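You operate a simulated robot arm through the tools that you are given. There is no shell and no other tool. Be economical: measure what you need, move in short steps, check, and stop when the job is done.

You run a simulated two-armed robot. Do the job below in one go: nothing can be reset, and whatever is moved stays where it is left.

## Task
Close up: blower off, speed switch on LOW, rework carton closed and slid to the fence.
Where things are to end (x, y in the base frame): rework carton within 0.03 m of [0.49, 1.22].

Only the result counts: the job must be done as asked and must still hold three seconds after the hand-in. Knocking over, shifting, dropping, spilling or breaking anything else fails it.

## Robot
Two 7-joint arms with fingered hands on one trunk, on a base that drives. Base frame: it is fixed to the floor where the robot stands at the start and does not move with it; the origin is under the middle of the robot, x ahead of it, y to its left, z up; the surface under the hand at the start is at about z = 0.78. Lengths are in m, angles in degrees, forces in N, time in s.
The left shoulder is at the start at [0.07, 0.149, 1.21], the right one opposite. With the tool pointing down near the work surface each hand reaches from about 0.1 to 0.76 m from the robot's upright axis, wherever it stands, measured 20 degrees to its own side. Places, roughly: back flap of the rework carton [0.7, 0.9, 0.9]; blower button [0.7, -0.1, 0.9]; blower speed switch [0.8, -0.1, 0.9]; front flap of the rework carton [0.4, 0.9, 0.9]. Payload 3.6 kg a hand.
The TCP of each hand is the grasp point between the finger pads, 0.025 m short of the fingertips. In the tool frame z runs along the fingers and y along their closing line. The gripper opens to 0.088 m. The gripper's body begins 0.029 m behind the TCP. The gripper is a hand of 4 fingers: y runs from the thumb to the fingers, the wrist lies at [-0.013, -0.097, -0.162] in the tool frame, and closing takes about 1.5 s.
Orientation is that of the tool frame in the base frame, as a unit quaternion [x, y, z, w]. With the fingers straight down and the wrist toward the robot, the tool's x, y and z point along [0, 1, 0], [1, 0, 0] and [0, 0, -1] of the base frame.

## Interface
- The arms move only by the tool step_arm. It takes "left_increments", "right_increments" or both (then of equal length, played together; a hand with none holds still); each is one flat list of numbers, 7 for each row, row after row: the shift along the tool's x, y, z in units of 100 mm (1.0 is 100 mm), then the turn, a rotation vector about the tool's x, y, z in units of 180 degrees (1.0 is 180 degrees), then the finger opening in m, from 0 to 0.088. In form: [dx, dy, dz, rx, ry, rz, jaw, dx, dy, dz, rx, ry, rz, jaw, ...]. A call has 1 to 10 rows; each row is the pose to reach, as a shift and turn from the pose commanded when the call began, along the tool's axes at that moment. A call with a number of a shift or a turn outside -1 to 1 is refused whole. Each row takes 0.2 s and may step no farther than 0.05 m and 8.6 degrees from the row before; otherwise, or with a gripper value out of range, the whole call is refused. A pose out of reach is approached as far as the arm can. The call stops where the force on the tool passes 40 N (or 10 N more than at its start, if that is more) or the arm is blocked; 0.2 s more then pass. The fingers move at their own pace (about 0.045 m/s each) and stop on an object; they squeeze with about 22 N. The grip force told is the motor's: it shows also when the fingers shut on nothing. Time passes only in rows, and 0.2 s behind the last, so rows that repeat a pose let the fingers close. It gives the time, the measured TCP pose, the force on the tool (base axes), the opening and the grip force at its end, in the units of the frame above (readings bear some noise), with the torque about the TCP (base axes, N m) and any sound that the robot's microphone picked up.
- Cameras (640 x 400 px; columns grow to the right, rows downward): "scene" is now at [0.1277, 0.0576, 1.4475]; the picture's right is [0.59, -0.81, 0.00], its down [-0.48, -0.35, -0.80] and it looks along [0.65, 0.47, -0.60] (base axes); focal length 279 px, centre (320, 200). "left" rides on the left gripper at [-0.064, -0.083, -0.098] in its tool frame; the picture's right is [-0.62, -0.37, 0.69], its down [0.71, -0.63, 0.30] and it looks along [0.32, 0.68, 0.65] (tool axes); focal length 265 px, centre (320, 200). "right" rides on the right gripper at [0.064, -0.083, -0.098] in its tool frame; the picture's right is [-0.62, 0.37, -0.69], its down [-0.71, -0.63, 0.30] and it looks along [-0.32, 0.68, 0.65] (tool axes); focal length 265 px, centre (320, 200). There is no depth. A picture from a camera that has moved, and an enlarged one, comes with that camera's place and axes in the base frame and with its lens. The place of the scene camera against the robot may be out by one fixed shift of up to 0.018 m in any direction.
- capture(camera): a new picture of that camera. No time passes.
- move_column(by): slides the trunk up (or, below 0, down) by that many m; the arms and the scene camera ride with it, the base frame stays. It gives what a move gives, with no picture.
- base_move(legs): drives the robot by 1 to 6 legs, each [ahead, left, turn to the left] in m, m and degrees, along the robot's own axes; the way and the turn of a leg run together, so that a leg with both is an arc; at most 1.5 m and 180 degrees a leg. The arms and the cameras ride along, it lands a little off, and it stops where it bumps. It gives what a move gives.
- hand_shape(shape, hand): the hand has 4 fingers and takes this shape, open, in about a second: jaw (thumb against the fingers, like two jaws); tri (thumb and two fingers); tip (a fingertip pinch); poke (one finger out to press); point (the index stretched); flat (the hand flat); cup (the hand cupped); fist (a fist). The gripper value then closes the fingers along that shape, each until it touches; the sizes above hold for jaw. It gives what a move gives, with no picture.
- head_to(pan, tilt): turns the head with the scene camera to pan (to the left, within 86 degrees either way) and tilt (down, from -29 to 69), counted from straight ahead of the robot. It gives what a move gives.
- zoom(camera, box): a new picture of the part [left, top, right, bottom] of that camera's present view, enlarged. No time passes.
- hand_in(): hands the job in; it is judged then, once.

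Go step by step. Nothing tells you exact positions but the pictures and the camera data: compare them with the known pose of the tool, close in by small moves and look again before you grip or let go. The budget is 120 turns and 100 pictures, counting those below and the enlarged ones. Unless the task says otherwise, let go and move clear before handing in, and close with one line.

The tools are called after "Request:" as name(argument=value, ...) on one line, values as JSON. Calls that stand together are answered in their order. step_arm: Moves the arms, as the interface text tells. Its arguments: {"type":"object","properties":{"left_increments":{"type":"array"},"right_increments":{"type":"array"}},"required":[]} The other tools are called the same way: move_column (by) slides the trunk up or down; hand_shape (shape, hand) gives the hand a shape; base_move (legs) drives the base; head_to (pan, tilt) turns the head that bears the scene camera; capture (camera) takes a picture; zoom (camera, box) takes an enlarged picture of a part of a camera's view; hand_in () hands the job in.

At the start:

```text
time: 0.0
left_position: [0.3123, 0.4497, 1.1828]
left_tcp_rot: [0.707, 0.707, 0.0, 0.0]
left_contact_force: [0.7, -0.7, 0.2]
left_ft_torque: [0.0, 0.01, -0.02]
left_width: 0.0877
left_grasp_force: 0.0
left_shape: jaw
right_position: [0.5818, 0.031, 1.1194]
right_tcp_rot: [0.707, 0.707, 0.0, 0.0]
right_contact_force: [-0.4, 0.0, 0.2]
right_ft_torque: [0.02, -0.03, -0.02]
right_width: 0.0875
right_grasp_force: 0.0
right_shape: jaw
trunk travel left (down, up): [-0.7, 0.24]
robot x, y, heading: [-0.0006, 0.0015, 0.1]
head pan, tilt: [36.2, 36.6]
```

scene: 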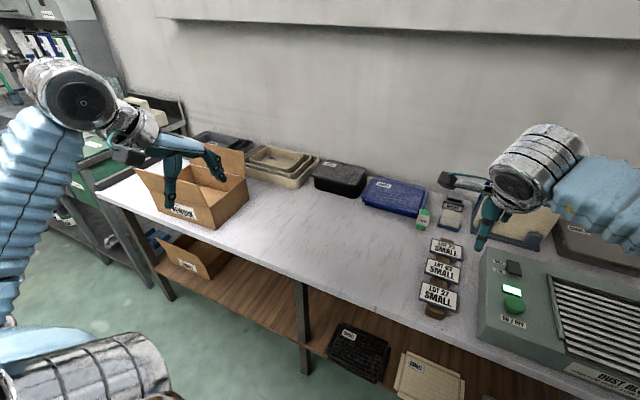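
right: 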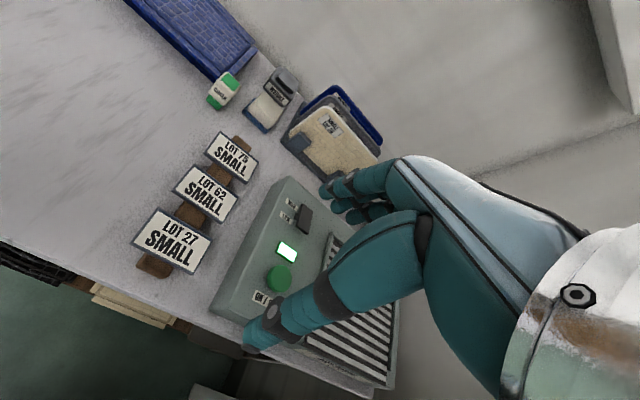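
left: 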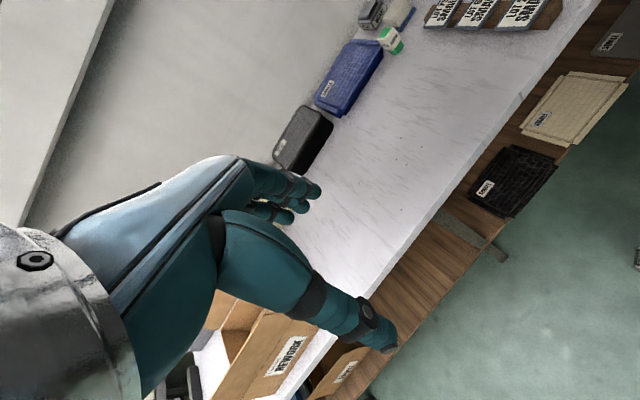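

I see the blower on the right with a lit lamp, a green button and a dark switch, and the open carton at the left. I'll look closer at both first.

Request:
zoom(camera="right", box=[200, 160, 400, 340])

Request:
zoom(camera="scene", box=[90, 110, 290, 290])

Request:
zoom(camera="scene", box=[470, 230, 640, 400])

```text
2.22 times, centred on (300, 250) of right
camera zoom: at [0.4983, 0.0961, 1.2189], right [0.37, -0.62, 0.69], down [-0.63, -0.71, -0.3], along [0.68, -0.32, -0.65], focal length 590 px, centre (364, 89)
```

zoom: 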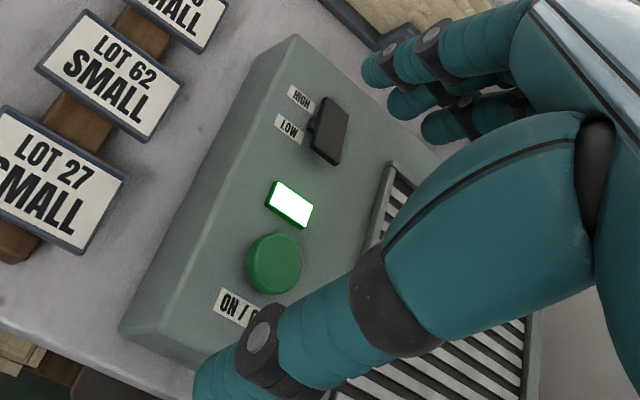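

```text
2.22 times, centred on (190, 200) of scene
camera zoom: at [0.1277, 0.0576, 1.4475], right [0.59, -0.81, 0.0], down [-0.48, -0.35, -0.8], along [0.65, 0.47, -0.6], focal length 620 px, centre (609, 200)
```

zoom: 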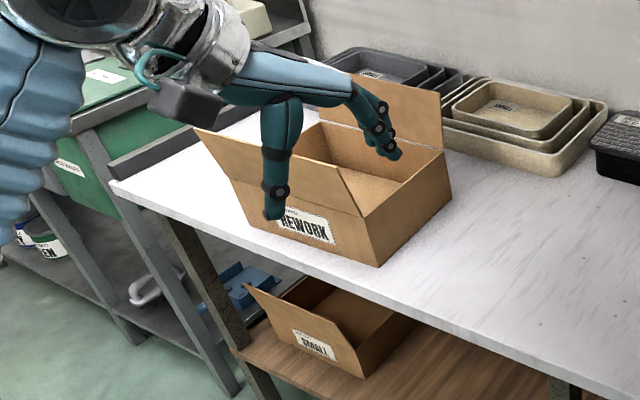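

```text
2.35 times, centred on (555, 315) of scene
camera zoom: at [0.1277, 0.0576, 1.4475], right [0.59, -0.81, 0.0], down [-0.48, -0.35, -0.8], along [0.65, 0.47, -0.6], focal length 656 px, centre (-233, -71)
```

zoom: 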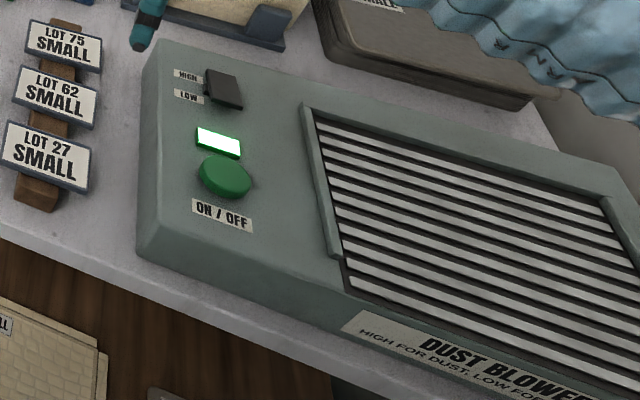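

The blower button is near [0.67, -0.075, 0.89] and the switch near [0.775, -0.055, 0.9], with its LOW end nearer me. I'll put the right hand into poke shape and look at it.

Request:
hand_shape(hand="right", shape="poke")

Request:
capture(camera="right")

Request:
head_to(pan=0, tilt=40)

Request:
capture(camera="scene")

```text
time: 0.9
left_position: [0.3129, 0.4497, 1.1842]
left_tcp_rot: [0.707, 0.707, 0.0, 0.0]
left_contact_force: [-0.2, 0.0, 0.4]
left_ft_torque: [-0.01, -0.04, 0.03]
left_width: 0.0877
left_grasp_force: 0.0
left_shape: jaw
right_position: [0.581, 0.0312, 1.1193]
right_tcp_rot: [0.707, 0.707, 0.0, 0.001]
right_contact_force: [0.4, 0.4, -0.2]
right_ft_torque: [0.01, 0.03, -0.01]
right_width: 0.0
right_grasp_force: 0.1
right_shape: poke
trunk travel left (down, up): [-0.7, 0.24]
robot x, y, heading: [0.0025, -0.001, 0.1]
head pan, tilt: [36.2, 36.6]
```

```text
93 pictures are left
camera right: at [0.498, 0.0959, 1.2191], right [0.37, -0.62, 0.69], down [-0.63, -0.71, -0.3], along [0.68, -0.32, -0.65], focal length 265 px, centre (320, 200)
```

right: 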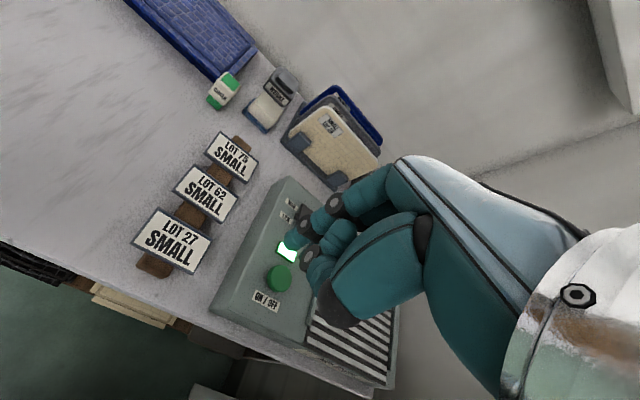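

```text
time: 1.9
left_position: [0.3118, 0.4503, 1.1839]
left_tcp_rot: [0.707, 0.707, 0.0, 0.0]
left_contact_force: [-0.6, 0.0, 1.4]
left_ft_torque: [-0.02, -0.01, 0.01]
left_width: 0.0874
left_grasp_force: 0.0
left_shape: jaw
right_position: [0.5814, 0.0312, 1.1188]
right_tcp_rot: [0.707, 0.707, 0.0, 0.0]
right_contact_force: [0.2, -1.5, 0.0]
right_ft_torque: [0.03, 0.01, -0.01]
right_width: 0.0
right_grasp_force: 0.1
right_shape: poke
trunk travel left (down, up): [-0.7, 0.24]
robot x, y, heading: [0.0009, -0.0011, 0.1]
head pan, tilt: [0.0, 40.0]
```

```text
92 pictures are left
camera scene: at [0.1421, 0.0062, 1.4425], right [0.0, -1.0, 0.0], down [-0.64, 0.0, -0.77], along [0.77, 0.0, -0.64], focal length 279 px, centre (320, 200)
```

scene: 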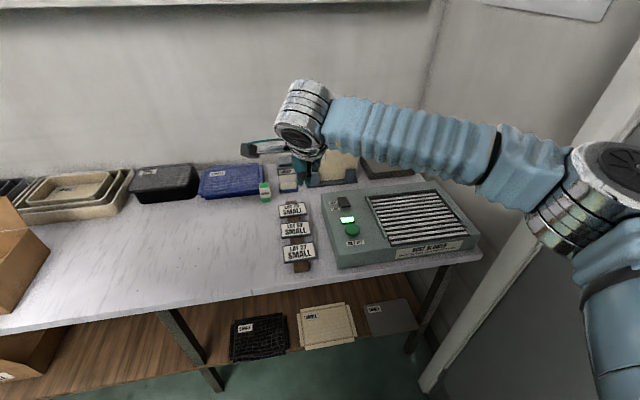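

The poke fingertip shows near where TCP + 0.025 m would be. I'll move it over the button, still high.

Request:
step_arm(right_increments=[-0.25, 0.22, 0.15, 0, 0, 0, 0, -0.5, 0.45, 0.3, 0, 0, 0, 0, -0.75, 0.67, 0.45, 0, 0, 0, 0, -1.0, 0.89, 0.6, 0, 0, 0, 0])

Request:
capture(camera="right")

Request:
zoom(camera="scene", box=[270, 130, 430, 270])

```text
time: 2.9
left_position: [0.313, 0.4493, 1.1836]
left_tcp_rot: [0.707, 0.708, 0.001, -0.001]
left_contact_force: [0.8, -0.1, -0.3]
left_ft_torque: [0.04, 0.04, -0.01]
left_width: 0.0873
left_grasp_force: 0.1
left_shape: jaw
right_position: [0.6722, -0.0701, 1.0575]
right_tcp_rot: [0.707, 0.707, -0.001, 0.0]
right_contact_force: [0.6, -0.3, -0.5]
right_ft_torque: [-0.03, 0.02, 0.01]
right_width: 0.0001
right_grasp_force: 0.0
right_shape: poke
trunk travel left (down, up): [-0.7, 0.24]
robot x, y, heading: [-0.0004, -0.001, 0.1]
head pan, tilt: [0.0, 40.0]
```

```text
91 pictures are left
camera right: at [0.5884, -0.0056, 1.1577], right [0.37, -0.62, 0.69], down [-0.63, -0.71, -0.3], along [0.68, -0.32, -0.66], focal length 265 px, centre (320, 200)
```

right: 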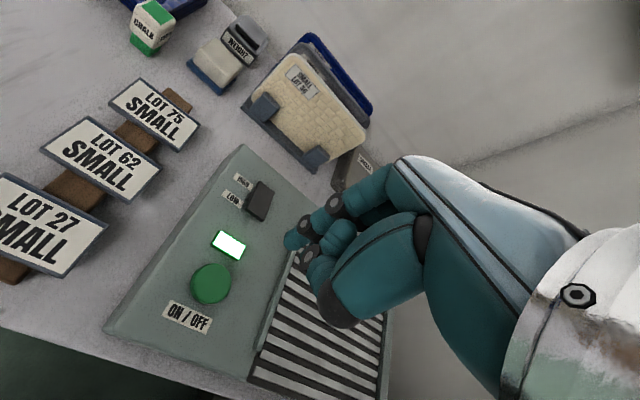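

```text
2.86 times, centred on (350, 200) of scene
camera zoom: at [0.1433, 0.0043, 1.4424], right [0.0, -1.0, 0.0], down [-0.64, 0.0, -0.77], along [0.77, 0.0, -0.64], focal length 796 px, centre (234, 200)
```

zoom: 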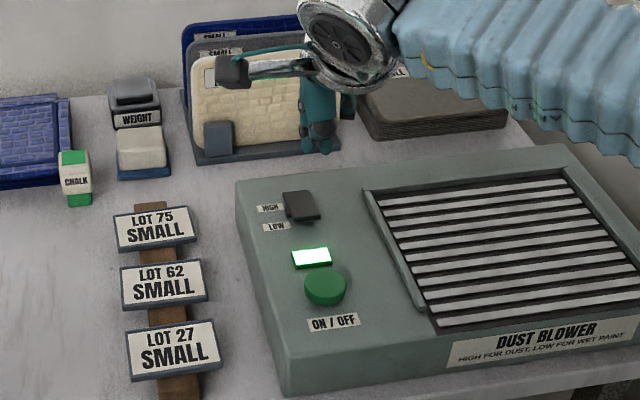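

Two views put the button top at about [0.681, -0.086, 0.867] and the switch at [0.794, -0.066, 0.875]. I'll check the fingertip and the switch's state in close-ups.

Request:
zoom(camera="right", box=[200, 150, 340, 310])

Request:
zoom(camera="scene", box=[325, 185, 365, 215])

```text
2.50 times, centred on (270, 230) of right
camera zoom: at [0.5884, -0.0056, 1.1577], right [0.37, -0.62, 0.69], down [-0.63, -0.71, -0.3], along [0.68, -0.32, -0.66], focal length 664 px, centre (445, 125)
```

zoom: 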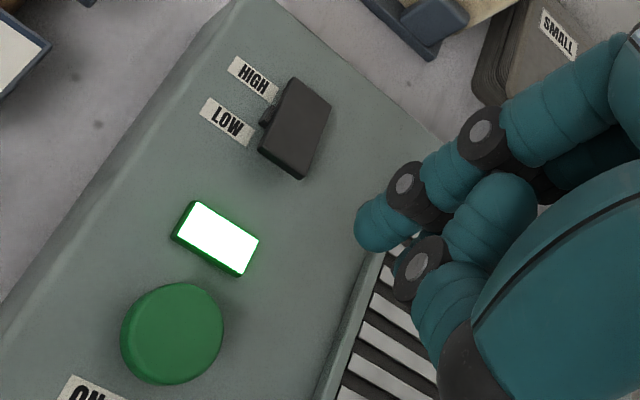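

```text
13.33 times, centred on (345, 200) of scene
camera zoom: at [0.1433, 0.0043, 1.4424], right [0.0, -1.0, 0.0], down [-0.64, 0.0, -0.77], along [0.77, 0.0, -0.64], focal length 3717 px, centre (-13, 200)
```

zoom: 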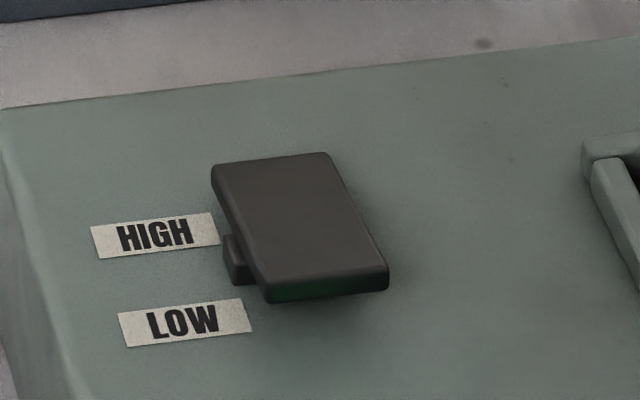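

The rocker's LOW end stands proud, so it is on HIGH now. First the button: I'll align over it and go down part of the way.

Request:
step_arm(right_increments=[-0.16, 0.085, 0.3, 0, 0, 0, 0, -0.16, 0.085, 0.65, 0, 0, 0, 0, -0.16, 0.085, 1.0, 0, 0, 0, 0, -0.16, 0.085, 1.0, 0, 0, 0, 0])

Request:
zoom(camera="right", box=[160, 120, 400, 320])

Request:
zoom(camera="scene", box=[310, 165, 400, 265])

```text
time: 3.9
left_position: [0.3111, 0.45, 1.1831]
left_tcp_rot: [0.707, 0.707, 0.0, 0.0]
left_contact_force: [-0.5, 0.2, 0.5]
left_ft_torque: [0.01, 0.03, 0.03]
left_width: 0.0873
left_grasp_force: 0.0
left_shape: jaw
right_position: [0.6785, -0.0836, 0.9589]
right_tcp_rot: [0.707, 0.707, 0.0, 0.0]
right_contact_force: [-0.3, -0.2, 0.1]
right_ft_torque: [-0.01, -0.04, 0.02]
right_width: 0.0
right_grasp_force: 0.0
right_shape: poke
trunk travel left (down, up): [-0.7, 0.24]
robot x, y, heading: [0.0003, 0.0004, 0.2]
head pan, tilt: [0.0, 40.0]
```

```text
2.00 times, centred on (280, 220) of right
camera zoom: at [0.5945, -0.019, 1.0588], right [0.37, -0.62, 0.69], down [-0.63, -0.71, -0.31], along [0.68, -0.32, -0.65], focal length 531 px, centre (400, 160)
```

zoom: 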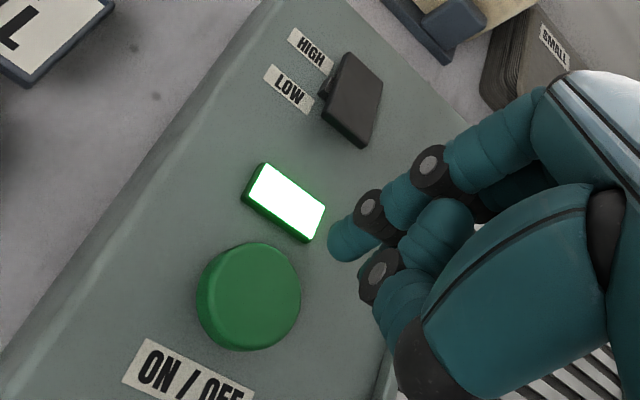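

```text
4.00 times, centred on (355, 215) of scene
camera zoom: at [0.1417, 0.0054, 1.4426], right [0.0, -1.0, 0.0], down [-0.64, 0.0, -0.77], along [0.77, 0.0, -0.64], focal length 1115 px, centre (180, 140)
```

zoom: 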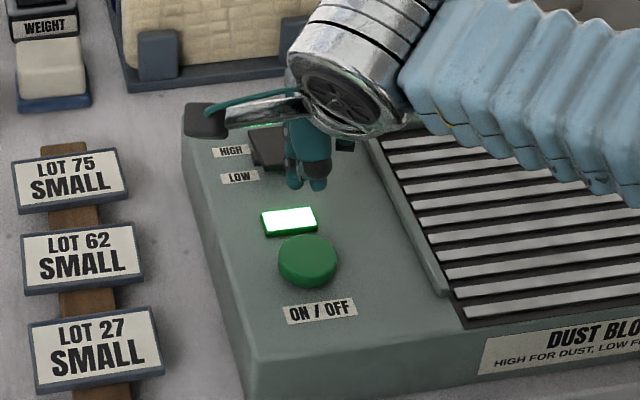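

The tip is over the button, about 6 cm above it. I'll press down slowly.

Request:
step_arm(right_increments=[0, 0.01, 0.4, 0, 0, 0, 0, 0, 0.01, 0.52, 0, 0, 0, 0, 0, 0.01, 0.57, 0, 0, 0, 0, 0, 0.01, 0.61, 0, 0, 0, 0, 0, 0.01, 0.64, 0, 0, 0, 0, 0, 0.01, 0.67, 0, 0, 0, 0])

Request:
capture(camera="right")

```text
time: 5.3
left_position: [0.3111, 0.4507, 1.1832]
left_tcp_rot: [0.707, 0.707, 0.0, 0.0]
left_contact_force: [0.8, 0.7, 0.1]
left_ft_torque: [0.0, 0.0, -0.04]
left_width: 0.0875
left_grasp_force: 0.1
left_shape: jaw
right_position: [0.681, -0.0842, 0.8917]
right_tcp_rot: [0.707, 0.707, -0.001, 0.0]
right_contact_force: [-0.5, 0.0, 0.3]
right_ft_torque: [0.02, -0.01, -0.02]
right_width: 0.0001
right_grasp_force: 0.1
right_shape: poke
trunk travel left (down, up): [-0.7, 0.24]
robot x, y, heading: [-0.0006, -0.0007, 0.1]
head pan, tilt: [0.0, 40.0]
```

```text
85 pictures are left
camera right: at [0.597, -0.0199, 0.991], right [0.37, -0.62, 0.69], down [-0.63, -0.71, -0.3], along [0.68, -0.32, -0.65], focal length 265 px, centre (320, 200)
```

right: 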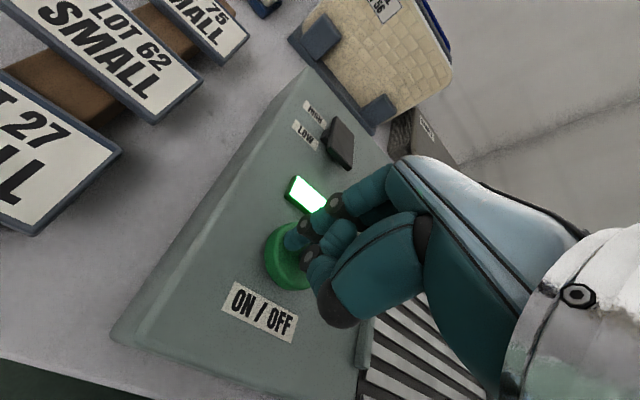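

The tip is right at the button but hasn't touched it yet. I'll go on in small steps.

Request:
step_arm(right_increments=[0, 0, 0.03, 0, 0, 0, 0, 0, 0, 0.06, 0, 0, 0, 0, 0, 0, 0.09, 0, 0, 0, 0])

Request:
zoom(camera="right", box=[220, 100, 400, 320])

```text
time: 6.1
left_position: [0.3109, 0.4501, 1.1834]
left_tcp_rot: [0.707, 0.707, 0.001, 0.001]
left_contact_force: [0.2, -0.2, -1.0]
left_ft_torque: [0.01, 0.0, 0.01]
left_width: 0.0878
left_grasp_force: 0.1
left_shape: jaw
right_position: [0.68, -0.0852, 0.8859]
right_tcp_rot: [0.708, 0.707, 0.001, 0.002]
right_contact_force: [3.3, -0.7, 9.5]
right_ft_torque: [-0.14, -0.07, 0.05]
right_width: 0.0002
right_grasp_force: 0.0
right_shape: poke
trunk travel left (down, up): [-0.7, 0.24]
robot x, y, heading: [-0.0017, -0.0022, -0.2]
head pan, tilt: [0.0, 40.0]
heard: click
```

```text
1.82 times, centred on (310, 210) of right
camera zoom: at [0.5966, -0.0198, 0.9853], right [0.36, -0.62, 0.69], down [-0.63, -0.71, -0.31], along [0.69, -0.32, -0.65], focal length 483 px, centre (338, 182)
```

zoom: 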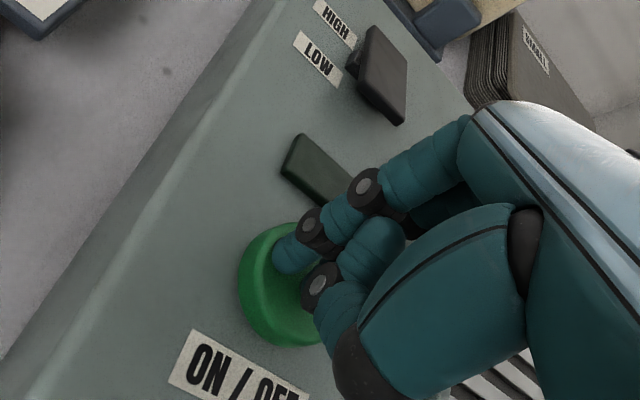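

It clicked and the lamp went out, so the blower is off. I'll lift and hover over the LOW end of the rocker, around [0.774, -0.071].

Request:
step_arm(right_increments=[0, 0, -0.2, 0, 0, 0, 0, 0, 0, -0.5, 0, 0, 0, 0, 0.07, 0.45, -0.5, 0, 0, 0, 0, 0.14, 0.92, -0.5, 0, 0, 0, 0, 0.14, 0.92, -0.35, 0, 0, 0, 0])

Request:
capture(camera="right")

Request:
zoom(camera="scene", box=[310, 165, 400, 265])

```text
time: 7.3
left_position: [0.3096, 0.4469, 1.1861]
left_tcp_rot: [0.707, 0.707, 0.002, 0.0]
left_contact_force: [-0.1, -0.2, 0.3]
left_ft_torque: [0.04, -0.04, 0.01]
left_width: 0.0877
left_grasp_force: 0.0
left_shape: jaw
right_position: [0.7428, -0.0789, 0.9343]
right_tcp_rot: [0.708, 0.707, 0.002, -0.001]
right_contact_force: [-0.6, -0.9, 0.6]
right_ft_torque: [0.02, 0.0, 0.0]
right_width: 0.0
right_grasp_force: 0.1
right_shape: poke
right hand out of reach, approached as far as the arm can: row 4, 5
trunk travel left (down, up): [-0.7, 0.24]
robot x, y, heading: [0.001, -0.0001, 0.0]
head pan, tilt: [0.0, 40.0]
```

```text
83 pictures are left
camera right: at [0.6588, -0.0145, 1.0341], right [0.37, -0.62, 0.69], down [-0.63, -0.71, -0.31], along [0.69, -0.32, -0.65], focal length 265 px, centre (320, 200)
```

right: 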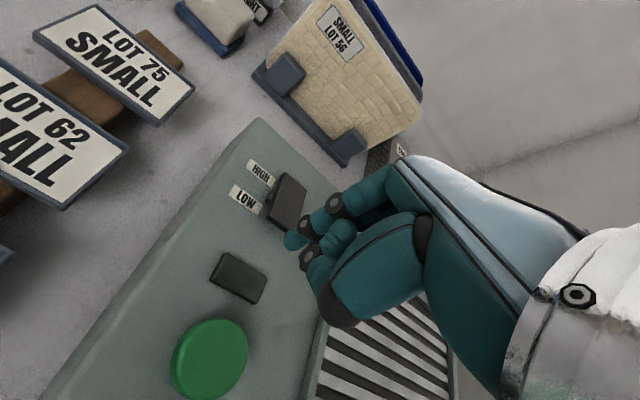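

```text
4.00 times, centred on (355, 215) of scene
camera zoom: at [0.1394, 0.0009, 1.4428], right [0.0, -1.0, 0.0], down [-0.64, 0.0, -0.77], along [0.77, 0.0, -0.64], focal length 1115 px, centre (180, 140)
```

zoom: 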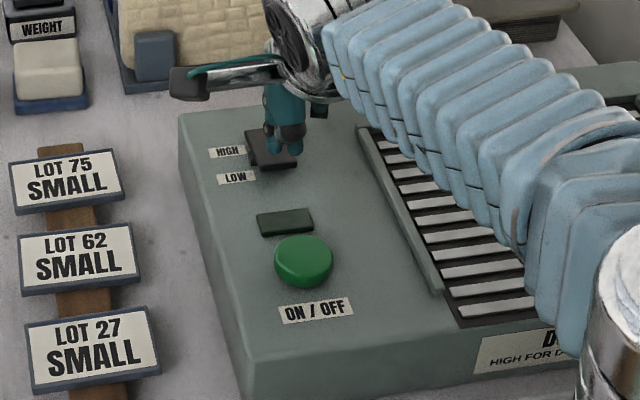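

The switch is just beyond the arm's reach from here, and the bench edge is about 0.5 m ahead. I'll lift the hand, then drive 7 cm ahead.

Request:
step_arm(right_increments=[0, -0.3, -0.3, 0, 0, 0, 0, 0, -0.5, -0.5, 0, 0, 0, 0])

Request:
base_move(legs=[[0.07, 0, 0]])

Request:
capture(camera="right")

```text
time: 7.9
left_position: [0.3076, 0.4503, 1.1845]
left_tcp_rot: [0.707, 0.707, 0.001, 0.001]
left_contact_force: [-0.2, -0.2, 0.0]
left_ft_torque: [-0.03, -0.03, 0.03]
left_width: 0.0876
left_grasp_force: 0.1
left_shape: jaw
right_position: [0.6919, -0.0761, 0.9824]
right_tcp_rot: [0.707, 0.707, 0.002, 0.002]
right_contact_force: [-0.8, -0.3, 1.5]
right_ft_torque: [-0.03, 0.0, -0.02]
right_width: 0.0001
right_grasp_force: 0.2
right_shape: poke
trunk travel left (down, up): [-0.7, 0.24]
robot x, y, heading: [-0.0012, 0.0036, 0.1]
head pan, tilt: [0.0, 40.0]
```

```text
time: 9.5
left_position: [0.3799, 0.4493, 1.1848]
left_tcp_rot: [0.708, 0.706, 0.001, 0.001]
left_contact_force: [0.9, -0.1, 1.1]
left_ft_torque: [0.03, 0.01, 0.03]
left_width: 0.0878
left_grasp_force: 0.0
left_shape: jaw
right_position: [0.7637, -0.0782, 0.9825]
right_tcp_rot: [0.708, 0.706, 0.001, 0.0]
right_contact_force: [0.0, 0.4, 0.1]
right_ft_torque: [0.0, 0.03, 0.0]
right_width: 0.0001
right_grasp_force: 0.0
right_shape: poke
trunk travel left (down, up): [-0.7, 0.24]
robot x, y, heading: [0.0705, 0.0006, -0.3]
head pan, tilt: [0.0, 40.0]
```

```text
81 pictures are left
camera right: at [0.6798, -0.0129, 1.0823], right [0.37, -0.62, 0.69], down [-0.63, -0.71, -0.31], along [0.68, -0.33, -0.65], focal length 265 px, centre (320, 200)
```

right: 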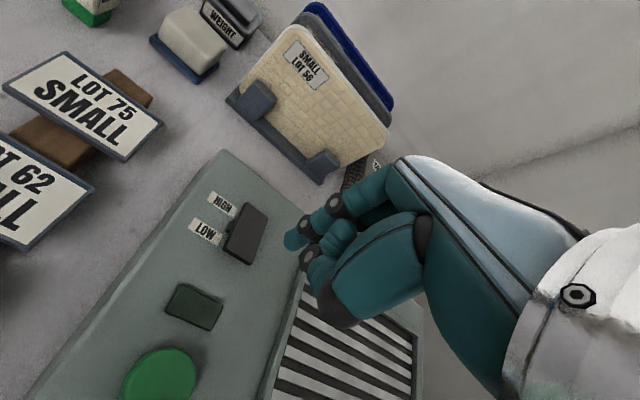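

The LOW end is at about [0.78, -0.075]. I'll aim a few mm inside it and come down to 2 cm above.

Request:
step_arm(right_increments=[0.03, 0.2, 0.1, 0, 0, 0, 0, 0.03, 0.2, 0.4, 0, 0, 0, 0, 0.03, 0.2, 0.6, 0, 0, 0, 0, 0.03, 0.2, 0.6, 0, 0, 0, 0])

Request:
zoom(camera="right", box=[200, 140, 400, 300])

Request:
zoom(camera="scene", box=[310, 175, 400, 275])

```text
time: 10.5
left_position: [0.3818, 0.4508, 1.1829]
left_tcp_rot: [0.708, 0.707, -0.001, 0.001]
left_contact_force: [-0.5, -0.1, -0.1]
left_ft_torque: [-0.02, 0.0, 0.01]
left_width: 0.0876
left_grasp_force: 0.2
left_shape: jaw
right_position: [0.7872, -0.0731, 0.9209]
right_tcp_rot: [0.707, 0.707, 0.0, -0.001]
right_contact_force: [-0.3, 0.6, 0.3]
right_ft_torque: [-0.02, 0.0, -0.02]
right_width: 0.0001
right_grasp_force: 0.0
right_shape: poke
trunk travel left (down, up): [-0.7, 0.24]
robot x, y, heading: [0.0743, 0.0022, -0.1]
head pan, tilt: [0.0, 40.0]
```

```text
2.50 times, centred on (300, 220) of right
camera zoom: at [0.7037, -0.0079, 1.0208], right [0.37, -0.62, 0.69], down [-0.63, -0.71, -0.3], along [0.68, -0.33, -0.65], focal length 664 px, centre (370, 150)
```

zoom: 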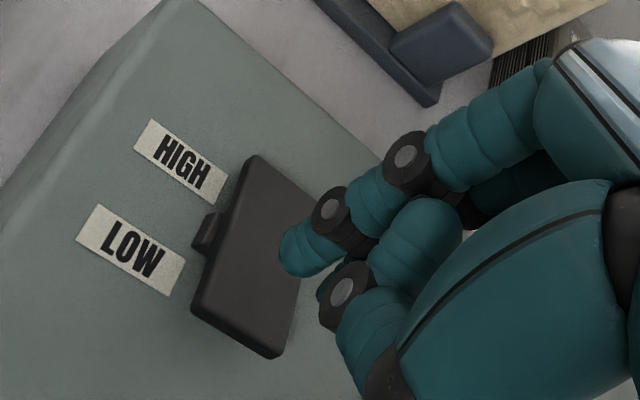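

```text
4.00 times, centred on (355, 225) of scene
camera zoom: at [0.2159, 0.0076, 1.4425], right [0.0, -1.0, 0.0], down [-0.64, 0.0, -0.77], along [0.77, 0.0, -0.64], focal length 1115 px, centre (180, 100)
```

zoom: 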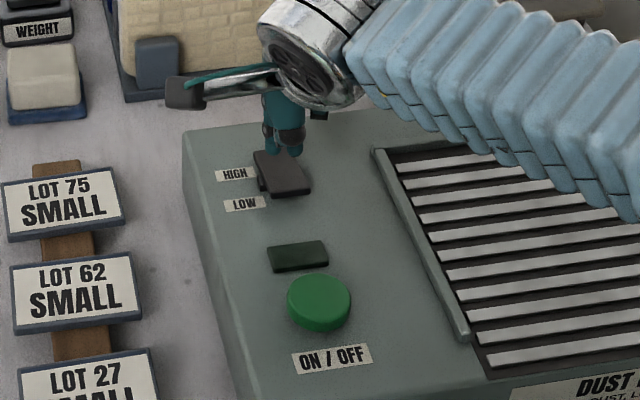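

The pivot is at about x = 0.80 and the LOW edge at 0.775. I'll back off 6 mm and press down.

Request:
step_arm(right_increments=[-0.02, -0.06, 0.08, 0, 0, 0, 0, -0.02, -0.06, 0.14, 0, 0, 0, 0, -0.02, -0.06, 0.18, 0, 0, 0, 0, -0.02, -0.06, 0.21, 0, 0, 0, 0, -0.02, -0.06, 0.24, 0, 0, 0, 0, -0.02, -0.06, 0.27, 0, 0, 0, 0])

Request:
zoom(camera="right", box=[200, 140, 400, 300])

```text
time: 11.9
left_position: [0.3827, 0.4494, 1.1829]
left_tcp_rot: [0.707, 0.707, 0.0, 0.0]
left_contact_force: [0.6, 0.8, 0.7]
left_ft_torque: [0.01, -0.02, -0.03]
left_width: 0.0878
left_grasp_force: 0.0
left_shape: jaw
right_position: [0.779, -0.0754, 0.8942]
right_tcp_rot: [0.708, 0.706, -0.001, 0.0]
right_contact_force: [0.5, -0.9, -0.3]
right_ft_torque: [0.0, -0.02, 0.0]
right_width: 0.0001
right_grasp_force: 0.1
right_shape: poke
trunk travel left (down, up): [-0.7, 0.24]
robot x, y, heading: [0.0741, -0.0007, -0.1]
head pan, tilt: [0.0, 40.0]
```

```text
2.50 times, centred on (300, 220) of right
camera zoom: at [0.6957, -0.0113, 0.9942], right [0.37, -0.62, 0.69], down [-0.63, -0.71, -0.3], along [0.68, -0.33, -0.65], focal length 664 px, centre (370, 150)
```

zoom: 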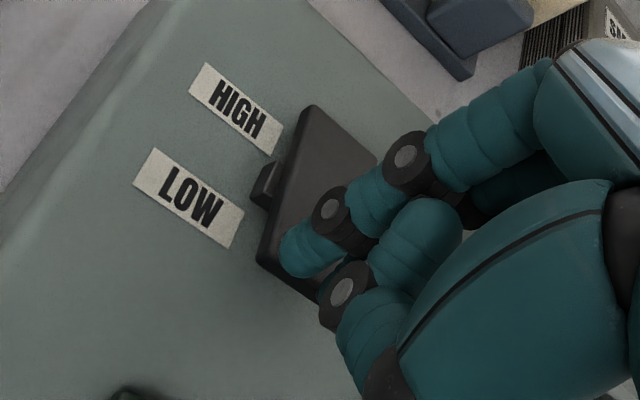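

The tip is just above the LOW end and not touching. I'll press on.

Request:
step_arm(right_increments=[0, 0, 0.03, 0, 0, 0, 0, 0, 0, 0.06, 0, 0, 0, 0, 0, 0, 0.09, 0, 0, 0, 0, 0, 0, 0.12, 0, 0, 0, 0])

Request:
zoom(camera="right", box=[200, 140, 400, 300])

```text
time: 12.9
left_position: [0.3816, 0.4498, 1.1838]
left_tcp_rot: [0.708, 0.706, 0.0, 0.0]
left_contact_force: [-0.2, 0.3, -0.2]
left_ft_torque: [0.0, -0.01, 0.02]
left_width: 0.0878
left_grasp_force: 0.1
left_shape: jaw
right_position: [0.7794, -0.0767, 0.8822]
right_tcp_rot: [0.708, 0.707, 0.001, 0.001]
right_contact_force: [-0.2, 0.0, -1.1]
right_ft_torque: [-0.01, -0.06, 0.0]
right_width: 0.0
right_grasp_force: 0.1
right_shape: poke
trunk travel left (down, up): [-0.7, 0.24]
robot x, y, heading: [0.0745, 0.0013, 0.0]
head pan, tilt: [0.0, 40.0]
```

```text
2.50 times, centred on (300, 220) of right
camera zoom: at [0.6958, -0.0112, 0.982], right [0.37, -0.62, 0.69], down [-0.63, -0.71, -0.3], along [0.68, -0.33, -0.65], focal length 664 px, centre (370, 150)
```

zoom: 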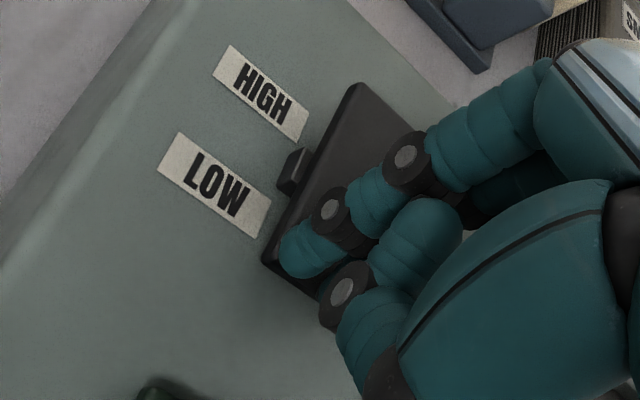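

Still no contact, with the tip at about 0.857. I'll go on down.

Request:
step_arm(right_increments=[0, 0, 0.03, 0, 0, 0, 0, 0, 0, 0.06, 0, 0, 0, 0, 0, 0, 0.09, 0, 0, 0, 0, 0, 0, 0.12, 0, 0, 0, 0])

Request:
zoom(camera="right", box=[200, 140, 400, 300])

```text
time: 13.9
left_position: [0.3768, 0.4504, 1.1861]
left_tcp_rot: [0.708, 0.706, 0.002, 0.002]
left_contact_force: [0.7, -0.2, 0.0]
left_ft_torque: [0.02, 0.02, -0.01]
left_width: 0.0874
left_grasp_force: 0.0
left_shape: jaw
right_position: [0.7781, -0.0744, 0.8807]
right_tcp_rot: [0.707, 0.707, 0.007, 0.006]
right_contact_force: [3.3, -1.4, 34.5]
right_ft_torque: [0.13, -0.2, -0.03]
right_width: 0.0
right_grasp_force: 0.0
right_shape: poke
trunk travel left (down, up): [-0.7, 0.24]
robot x, y, heading: [0.0711, 0.0028, -0.2]
head pan, tilt: [0.0, 40.0]
```

```text
2.50 times, centred on (300, 220) of right
camera zoom: at [0.694, -0.0111, 0.9795], right [0.35, -0.62, 0.7], down [-0.63, -0.71, -0.32], along [0.69, -0.32, -0.64], focal length 664 px, centre (370, 150)
```

zoom: 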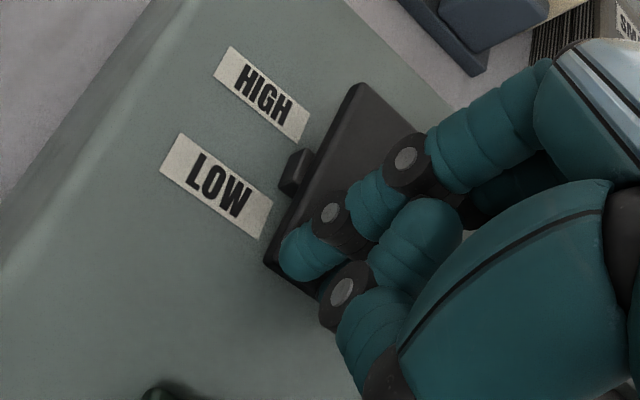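

That gave 34 N with no click. I'll lift and see whether the rocker moved.

Request:
step_arm(right_increments=[0, 0, -0.2, 0, 0, 0, 0, 0, -0.1, -0.5, 0, 0, 0, 0, 0, -0.6, -0.7, 0, 0, 0, 0, 0, -0.95, -0.9, 0, 0, 0, 0])

Request:
zoom(camera="scene", box=[325, 195, 365, 225])

Request:
zoom(camera="right", box=[200, 140, 320, 240])

```text
refused: row 3 steps farther than a row can; nothing moved
```

```text
13.33 times, centred on (345, 210) of scene
camera zoom: at [0.2092, 0.0062, 1.4436], right [0.0, -1.0, 0.0], down [-0.64, 0.0, -0.77], along [0.77, 0.0, -0.64], focal length 3717 px, centre (-13, 67)
```

zoom: 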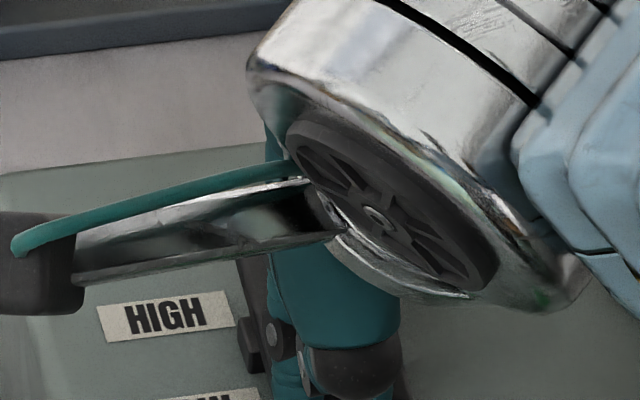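

```text
4.00 times, centred on (260, 190) of right
camera zoom: at [0.694, -0.0111, 0.9795], right [0.35, -0.62, 0.7], down [-0.63, -0.71, -0.32], along [0.69, -0.32, -0.64], focal length 1062 px, centre (560, 240)
```

zoom: 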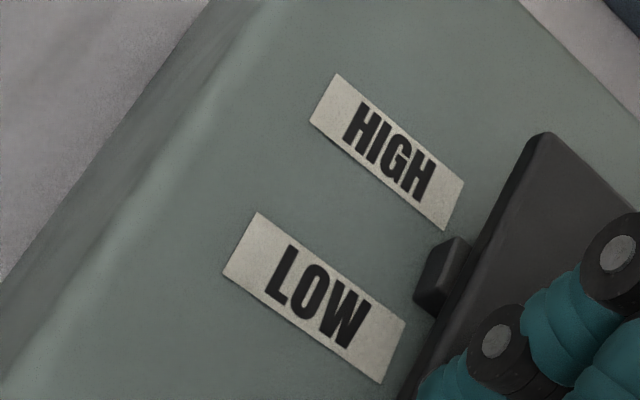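

The move was refused for too large a step. I'll lift in smaller ones.

Request:
step_arm(right_increments=[0, 0, -0.2, 0, 0, 0, 0, 0, 0, -0.5, 0, 0, 0, 0, 0, -0.3, -0.8, 0, 0, 0, 0, 0, -0.7, -0.9, 0, 0, 0, 0, 0, -1.0, -0.9, 0, 0, 0, 0])

Request:
zoom(camera="scene", box=[325, 195, 365, 225])

Request:
zoom(camera="right", box=[200, 140, 320, 240])

```text
time: 15.1
left_position: [0.3809, 0.4501, 1.184]
left_tcp_rot: [0.707, 0.707, 0.001, 0.001]
left_contact_force: [0.5, -0.3, -0.5]
left_ft_torque: [0.01, 0.01, 0.03]
left_width: 0.0878
left_grasp_force: 0.0
left_shape: jaw
right_position: [0.6755, -0.0752, 0.9631]
right_tcp_rot: [0.708, 0.707, 0.001, 0.001]
right_contact_force: [-0.8, 0.0, 0.0]
right_ft_torque: [-0.01, -0.02, 0.03]
right_width: 0.0
right_grasp_force: 0.0
right_shape: poke
trunk travel left (down, up): [-0.7, 0.24]
robot x, y, heading: [0.0736, -0.0001, -0.2]
head pan, tilt: [0.0, 40.0]
```

```text
13.33 times, centred on (345, 210) of scene
camera zoom: at [0.2143, 0.0062, 1.4426], right [0.0, -1.0, 0.0], down [-0.64, 0.0, -0.77], along [0.77, 0.0, -0.64], focal length 3717 px, centre (-13, 67)
```

zoom: 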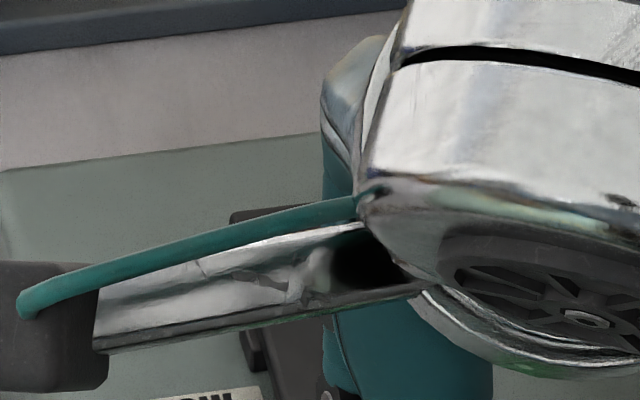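

```text
4.00 times, centred on (260, 190) of right
camera zoom: at [0.5919, -0.0108, 1.0627], right [0.37, -0.62, 0.69], down [-0.63, -0.71, -0.3], along [0.68, -0.33, -0.65], focal length 1062 px, centre (560, 240)
```

zoom: 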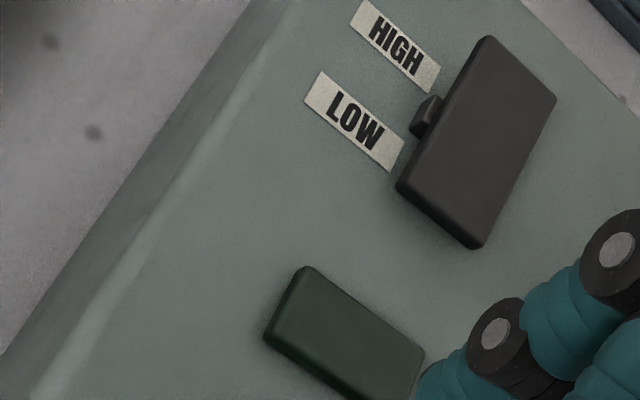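

The arm still blocks the scene view. I'll move the right hand back and toward the right to compare the rocker with its first picture.

Request:
step_arm(right_increments=[-0.3, -0.3, -0.2, 0, 0, 0, 0, -0.6, -0.6, -0.4, 0, 0, 0, 0, -0.9, -0.9, -0.5, 0, 0, 0, 0])

Request:
zoom(camera="scene", box=[325, 195, 365, 225])

Request:
capture(camera="right")

```text
time: 15.9
left_position: [0.3809, 0.4487, 1.1844]
left_tcp_rot: [0.707, 0.707, 0.001, 0.0]
left_contact_force: [0.2, -0.4, 0.6]
left_ft_torque: [0.03, 0.01, 0.02]
left_width: 0.0877
left_grasp_force: 0.0
left_shape: jaw
right_position: [0.5865, -0.1652, 1.0117]
right_tcp_rot: [0.707, 0.707, 0.0, 0.001]
right_contact_force: [0.0, -0.6, 0.4]
right_ft_torque: [0.01, -0.01, -0.01]
right_width: 0.0
right_grasp_force: 0.1
right_shape: poke
trunk travel left (down, up): [-0.7, 0.24]
robot x, y, heading: [0.072, 0.0022, 0.1]
head pan, tilt: [0.0, 40.0]
```

```text
13.33 times, centred on (345, 210) of scene
camera zoom: at [0.2145, 0.0048, 1.4427], right [0.0, -1.0, 0.0], down [-0.64, 0.0, -0.77], along [0.77, 0.0, -0.64], focal length 3717 px, centre (-13, 67)
```

zoom: 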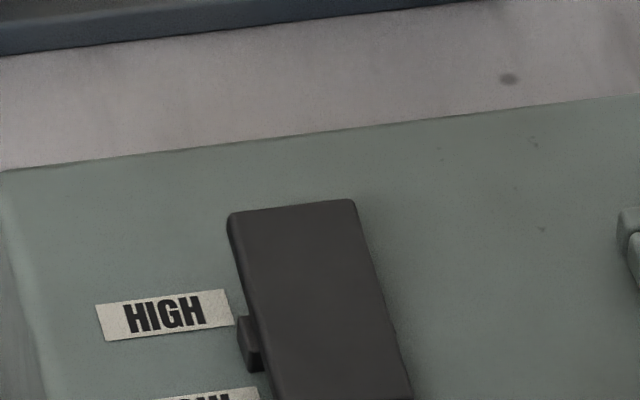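

```text
70 pictures are left
camera right: at [0.5025, -0.1005, 1.1111], right [0.37, -0.62, 0.69], down [-0.63, -0.71, -0.31], along [0.68, -0.32, -0.65], focal length 265 px, centre (320, 200)
```

right: 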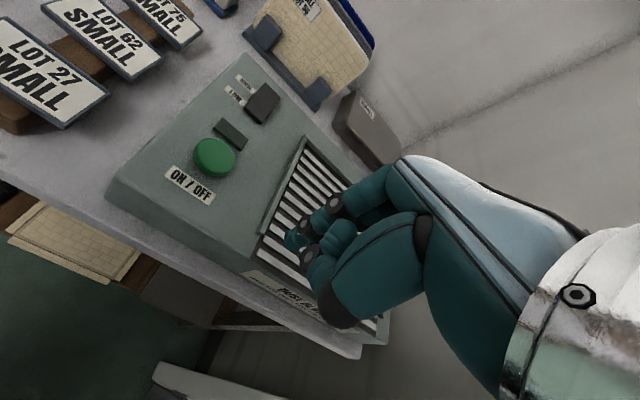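

The rocker looks longer from here than before. I'll take a full view of it.

Request:
zoom(camera="scene", box=[325, 205, 365, 235])

Request:
zoom(camera="right", box=[210, 60, 300, 140])

```text
13.33 times, centred on (345, 220) of scene
camera zoom: at [0.2145, 0.0048, 1.4427], right [0.0, -1.0, 0.0], down [-0.64, 0.0, -0.77], along [0.77, 0.0, -0.64], focal length 3717 px, centre (-13, -67)
```

zoom: 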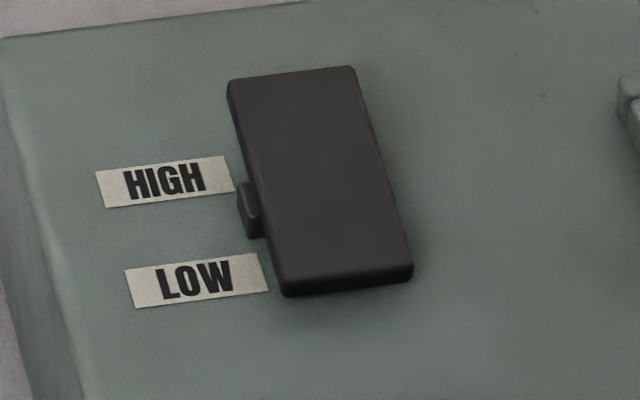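

```text
5.00 times, centred on (255, 100) of right
camera zoom: at [0.5025, -0.1005, 1.1111], right [0.37, -0.62, 0.69], down [-0.63, -0.71, -0.31], along [0.68, -0.32, -0.65], focal length 1327 px, centre (645, 700)
```

zoom: 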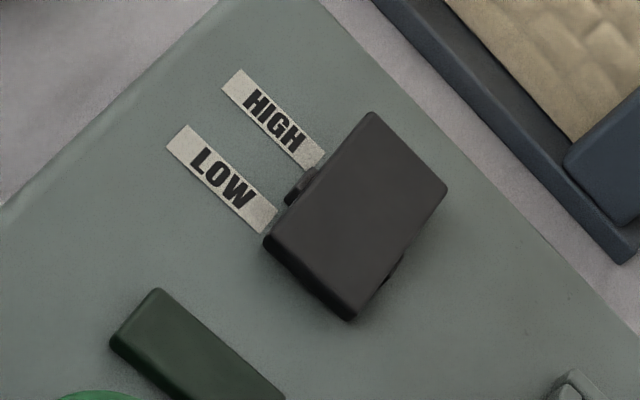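

The rocker has tipped with its LOW end down and HIGH end up, so the speed is on LOW. Next comes the carton: I'll retract the right arm and look left.

Request:
step_arm(right_increments=[0, 0, -0.4, 0, 0, 0, 0, 0, -0.3, -0.7, 0, 0, 0, 0, 0, -0.7, -0.9, 0, 0, 0, 0, 0, -1.0, -1.0, 0, 0, 0, 0])

Request:
head_to(pan=55, tilt=35)

Request:
capture(camera="scene")

Request:
capture(camera="left")

```text
time: 16.9
left_position: [0.3842, 0.4581, 1.1799]
left_tcp_rot: [0.707, 0.707, -0.003, 0.003]
left_contact_force: [-0.7, -0.2, 0.6]
left_ft_torque: [0.0, -0.05, -0.03]
left_width: 0.0878
left_grasp_force: 0.0
left_shape: jaw
right_position: [0.4897, -0.1585, 1.1094]
right_tcp_rot: [0.707, 0.707, -0.005, 0.002]
right_contact_force: [-0.6, -0.3, 0.6]
right_ft_torque: [0.05, -0.01, -0.01]
right_width: 0.0003
right_grasp_force: 0.0
right_shape: poke
trunk travel left (down, up): [-0.7, 0.24]
robot x, y, heading: [0.0787, 0.001, -0.2]
head pan, tilt: [0.0, 40.0]
```

```text
time: 18.1
left_position: [0.3861, 0.459, 1.1794]
left_tcp_rot: [0.708, 0.706, -0.003, 0.002]
left_contact_force: [-0.4, -0.2, 0.0]
left_ft_torque: [-0.02, 0.01, 0.01]
left_width: 0.0876
left_grasp_force: 0.1
left_shape: jaw
right_position: [0.492, -0.1584, 1.1089]
right_tcp_rot: [0.708, 0.706, -0.004, 0.002]
right_contact_force: [-0.2, -0.1, -0.2]
right_ft_torque: [0.03, 0.0, -0.01]
right_width: 0.0
right_grasp_force: 0.2
right_shape: poke
trunk travel left (down, up): [-0.7, 0.24]
robot x, y, heading: [0.0729, 0.0019, 0.1]
head pan, tilt: [55.0, 35.0]
```

```text
67 pictures are left
camera scene: at [0.1851, 0.0882, 1.4491], right [0.82, -0.58, 0.0], down [-0.33, -0.48, -0.81], along [0.47, 0.67, -0.58], focal length 279 px, centre (320, 200)
```

scene: 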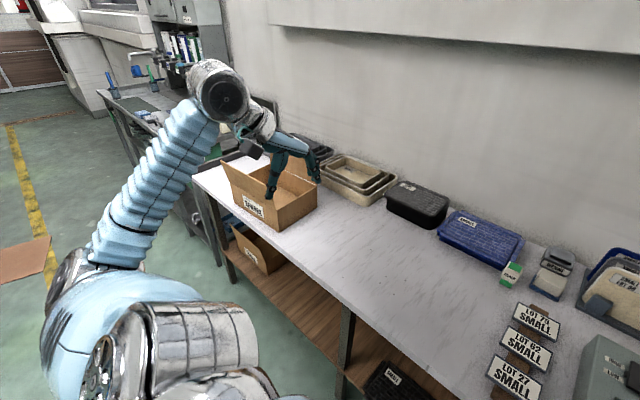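

```text
66 pictures are left
camera left: at [0.301, 0.3938, 1.2786], right [-0.37, -0.62, -0.69], down [-0.63, 0.71, -0.31], along [0.68, 0.32, -0.66], focal length 265 px, centre (320, 200)
```

left: 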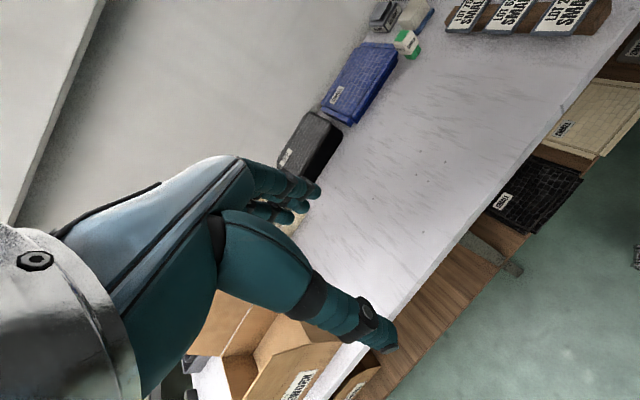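

I'll drive back a little, then left along the bench and turn 12° to line up with it, which puts the carton in front of me.

Request:
base_move(legs=[[-0.1, 0, 0], [0, 0.6, 0], [0, 0, 12]])

Request:
head_to(pan=20, tilt=45)

Request:
capture(camera="scene")

Request:
capture(camera="left")

```text
time: 29.3
left_position: [0.184, 1.1006, 1.1856]
left_tcp_rot: [0.63, 0.777, 0.001, 0.0]
left_contact_force: [0.5, 0.5, 0.8]
left_ft_torque: [-0.02, 0.04, -0.02]
left_width: 0.088
left_grasp_force: 0.0
left_shape: jaw
right_position: [0.4163, 0.5197, 1.1083]
right_tcp_rot: [0.63, 0.777, 0.0, 0.0]
right_contact_force: [-0.1, -0.1, -0.3]
right_ft_torque: [0.02, -0.03, 0.0]
right_width: 0.0001
right_grasp_force: 0.0
right_shape: poke
trunk travel left (down, up): [-0.7, 0.24]
robot x, y, heading: [-0.0216, 0.5981, 12.1]
head pan, tilt: [55.0, 35.0]
```

```text
time: 30.3
left_position: [0.1847, 1.1022, 1.1827]
left_tcp_rot: [0.63, 0.777, 0.0, 0.001]
left_contact_force: [0.3, 0.2, -0.8]
left_ft_torque: [-0.01, -0.04, 0.0]
left_width: 0.0878
left_grasp_force: 0.0
left_shape: jaw
right_position: [0.4172, 0.5212, 1.1098]
right_tcp_rot: [0.63, 0.776, 0.0, 0.0]
right_contact_force: [-0.4, 0.7, -0.5]
right_ft_torque: [0.0, -0.03, 0.0]
right_width: 0.0001
right_grasp_force: 0.2
right_shape: poke
trunk travel left (down, up): [-0.7, 0.24]
robot x, y, heading: [-0.0246, 0.5982, 12.4]
head pan, tilt: [20.0, 45.0]
```

```text
65 pictures are left
camera scene: at [0.101, 0.6574, 1.4353], right [0.53, -0.85, 0.0], down [-0.6, -0.38, -0.71], along [0.6, 0.38, -0.71], focal length 279 px, centre (320, 200)
```

scene: 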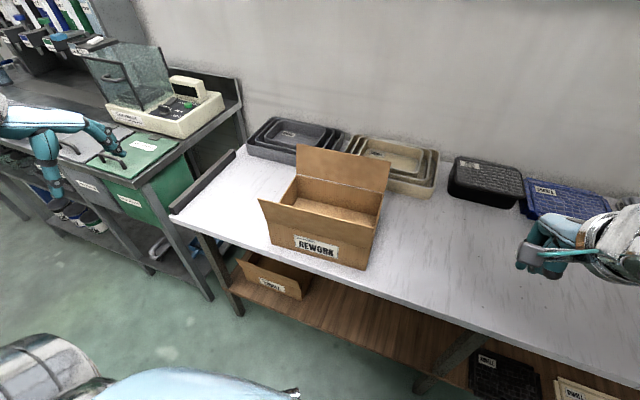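

```text
64 pictures are left
camera left: at [0.1153, 1.0208, 1.2823], right [-0.23, -0.68, -0.69], down [-0.76, 0.57, -0.3], along [0.6, 0.46, -0.65], focal length 265 px, centre (320, 200)
```

left: 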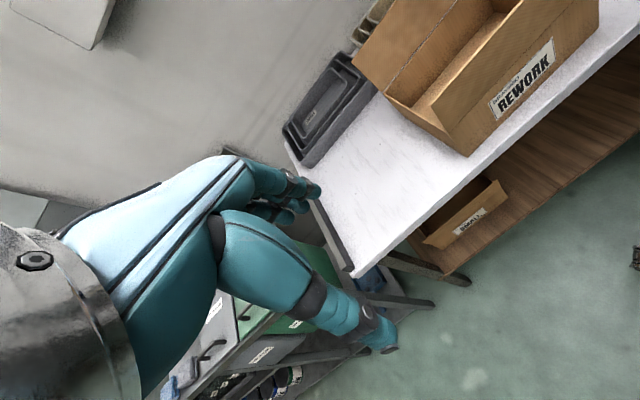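

I see the carton with only a front and a back flap, and the fence rail at the bench's left end. I'll zoom in on it for measurement.

Request:
zoom(camera="scene", box=[160, 110, 460, 290])

```text
2.13 times, centred on (310, 200) of scene
camera zoom: at [0.101, 0.6574, 1.4353], right [0.53, -0.85, 0.0], down [-0.6, -0.38, -0.71], along [0.6, 0.38, -0.71], focal length 595 px, centre (341, 200)
```

zoom: 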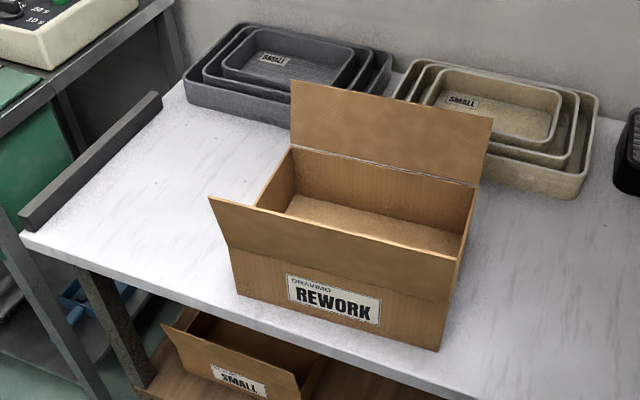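

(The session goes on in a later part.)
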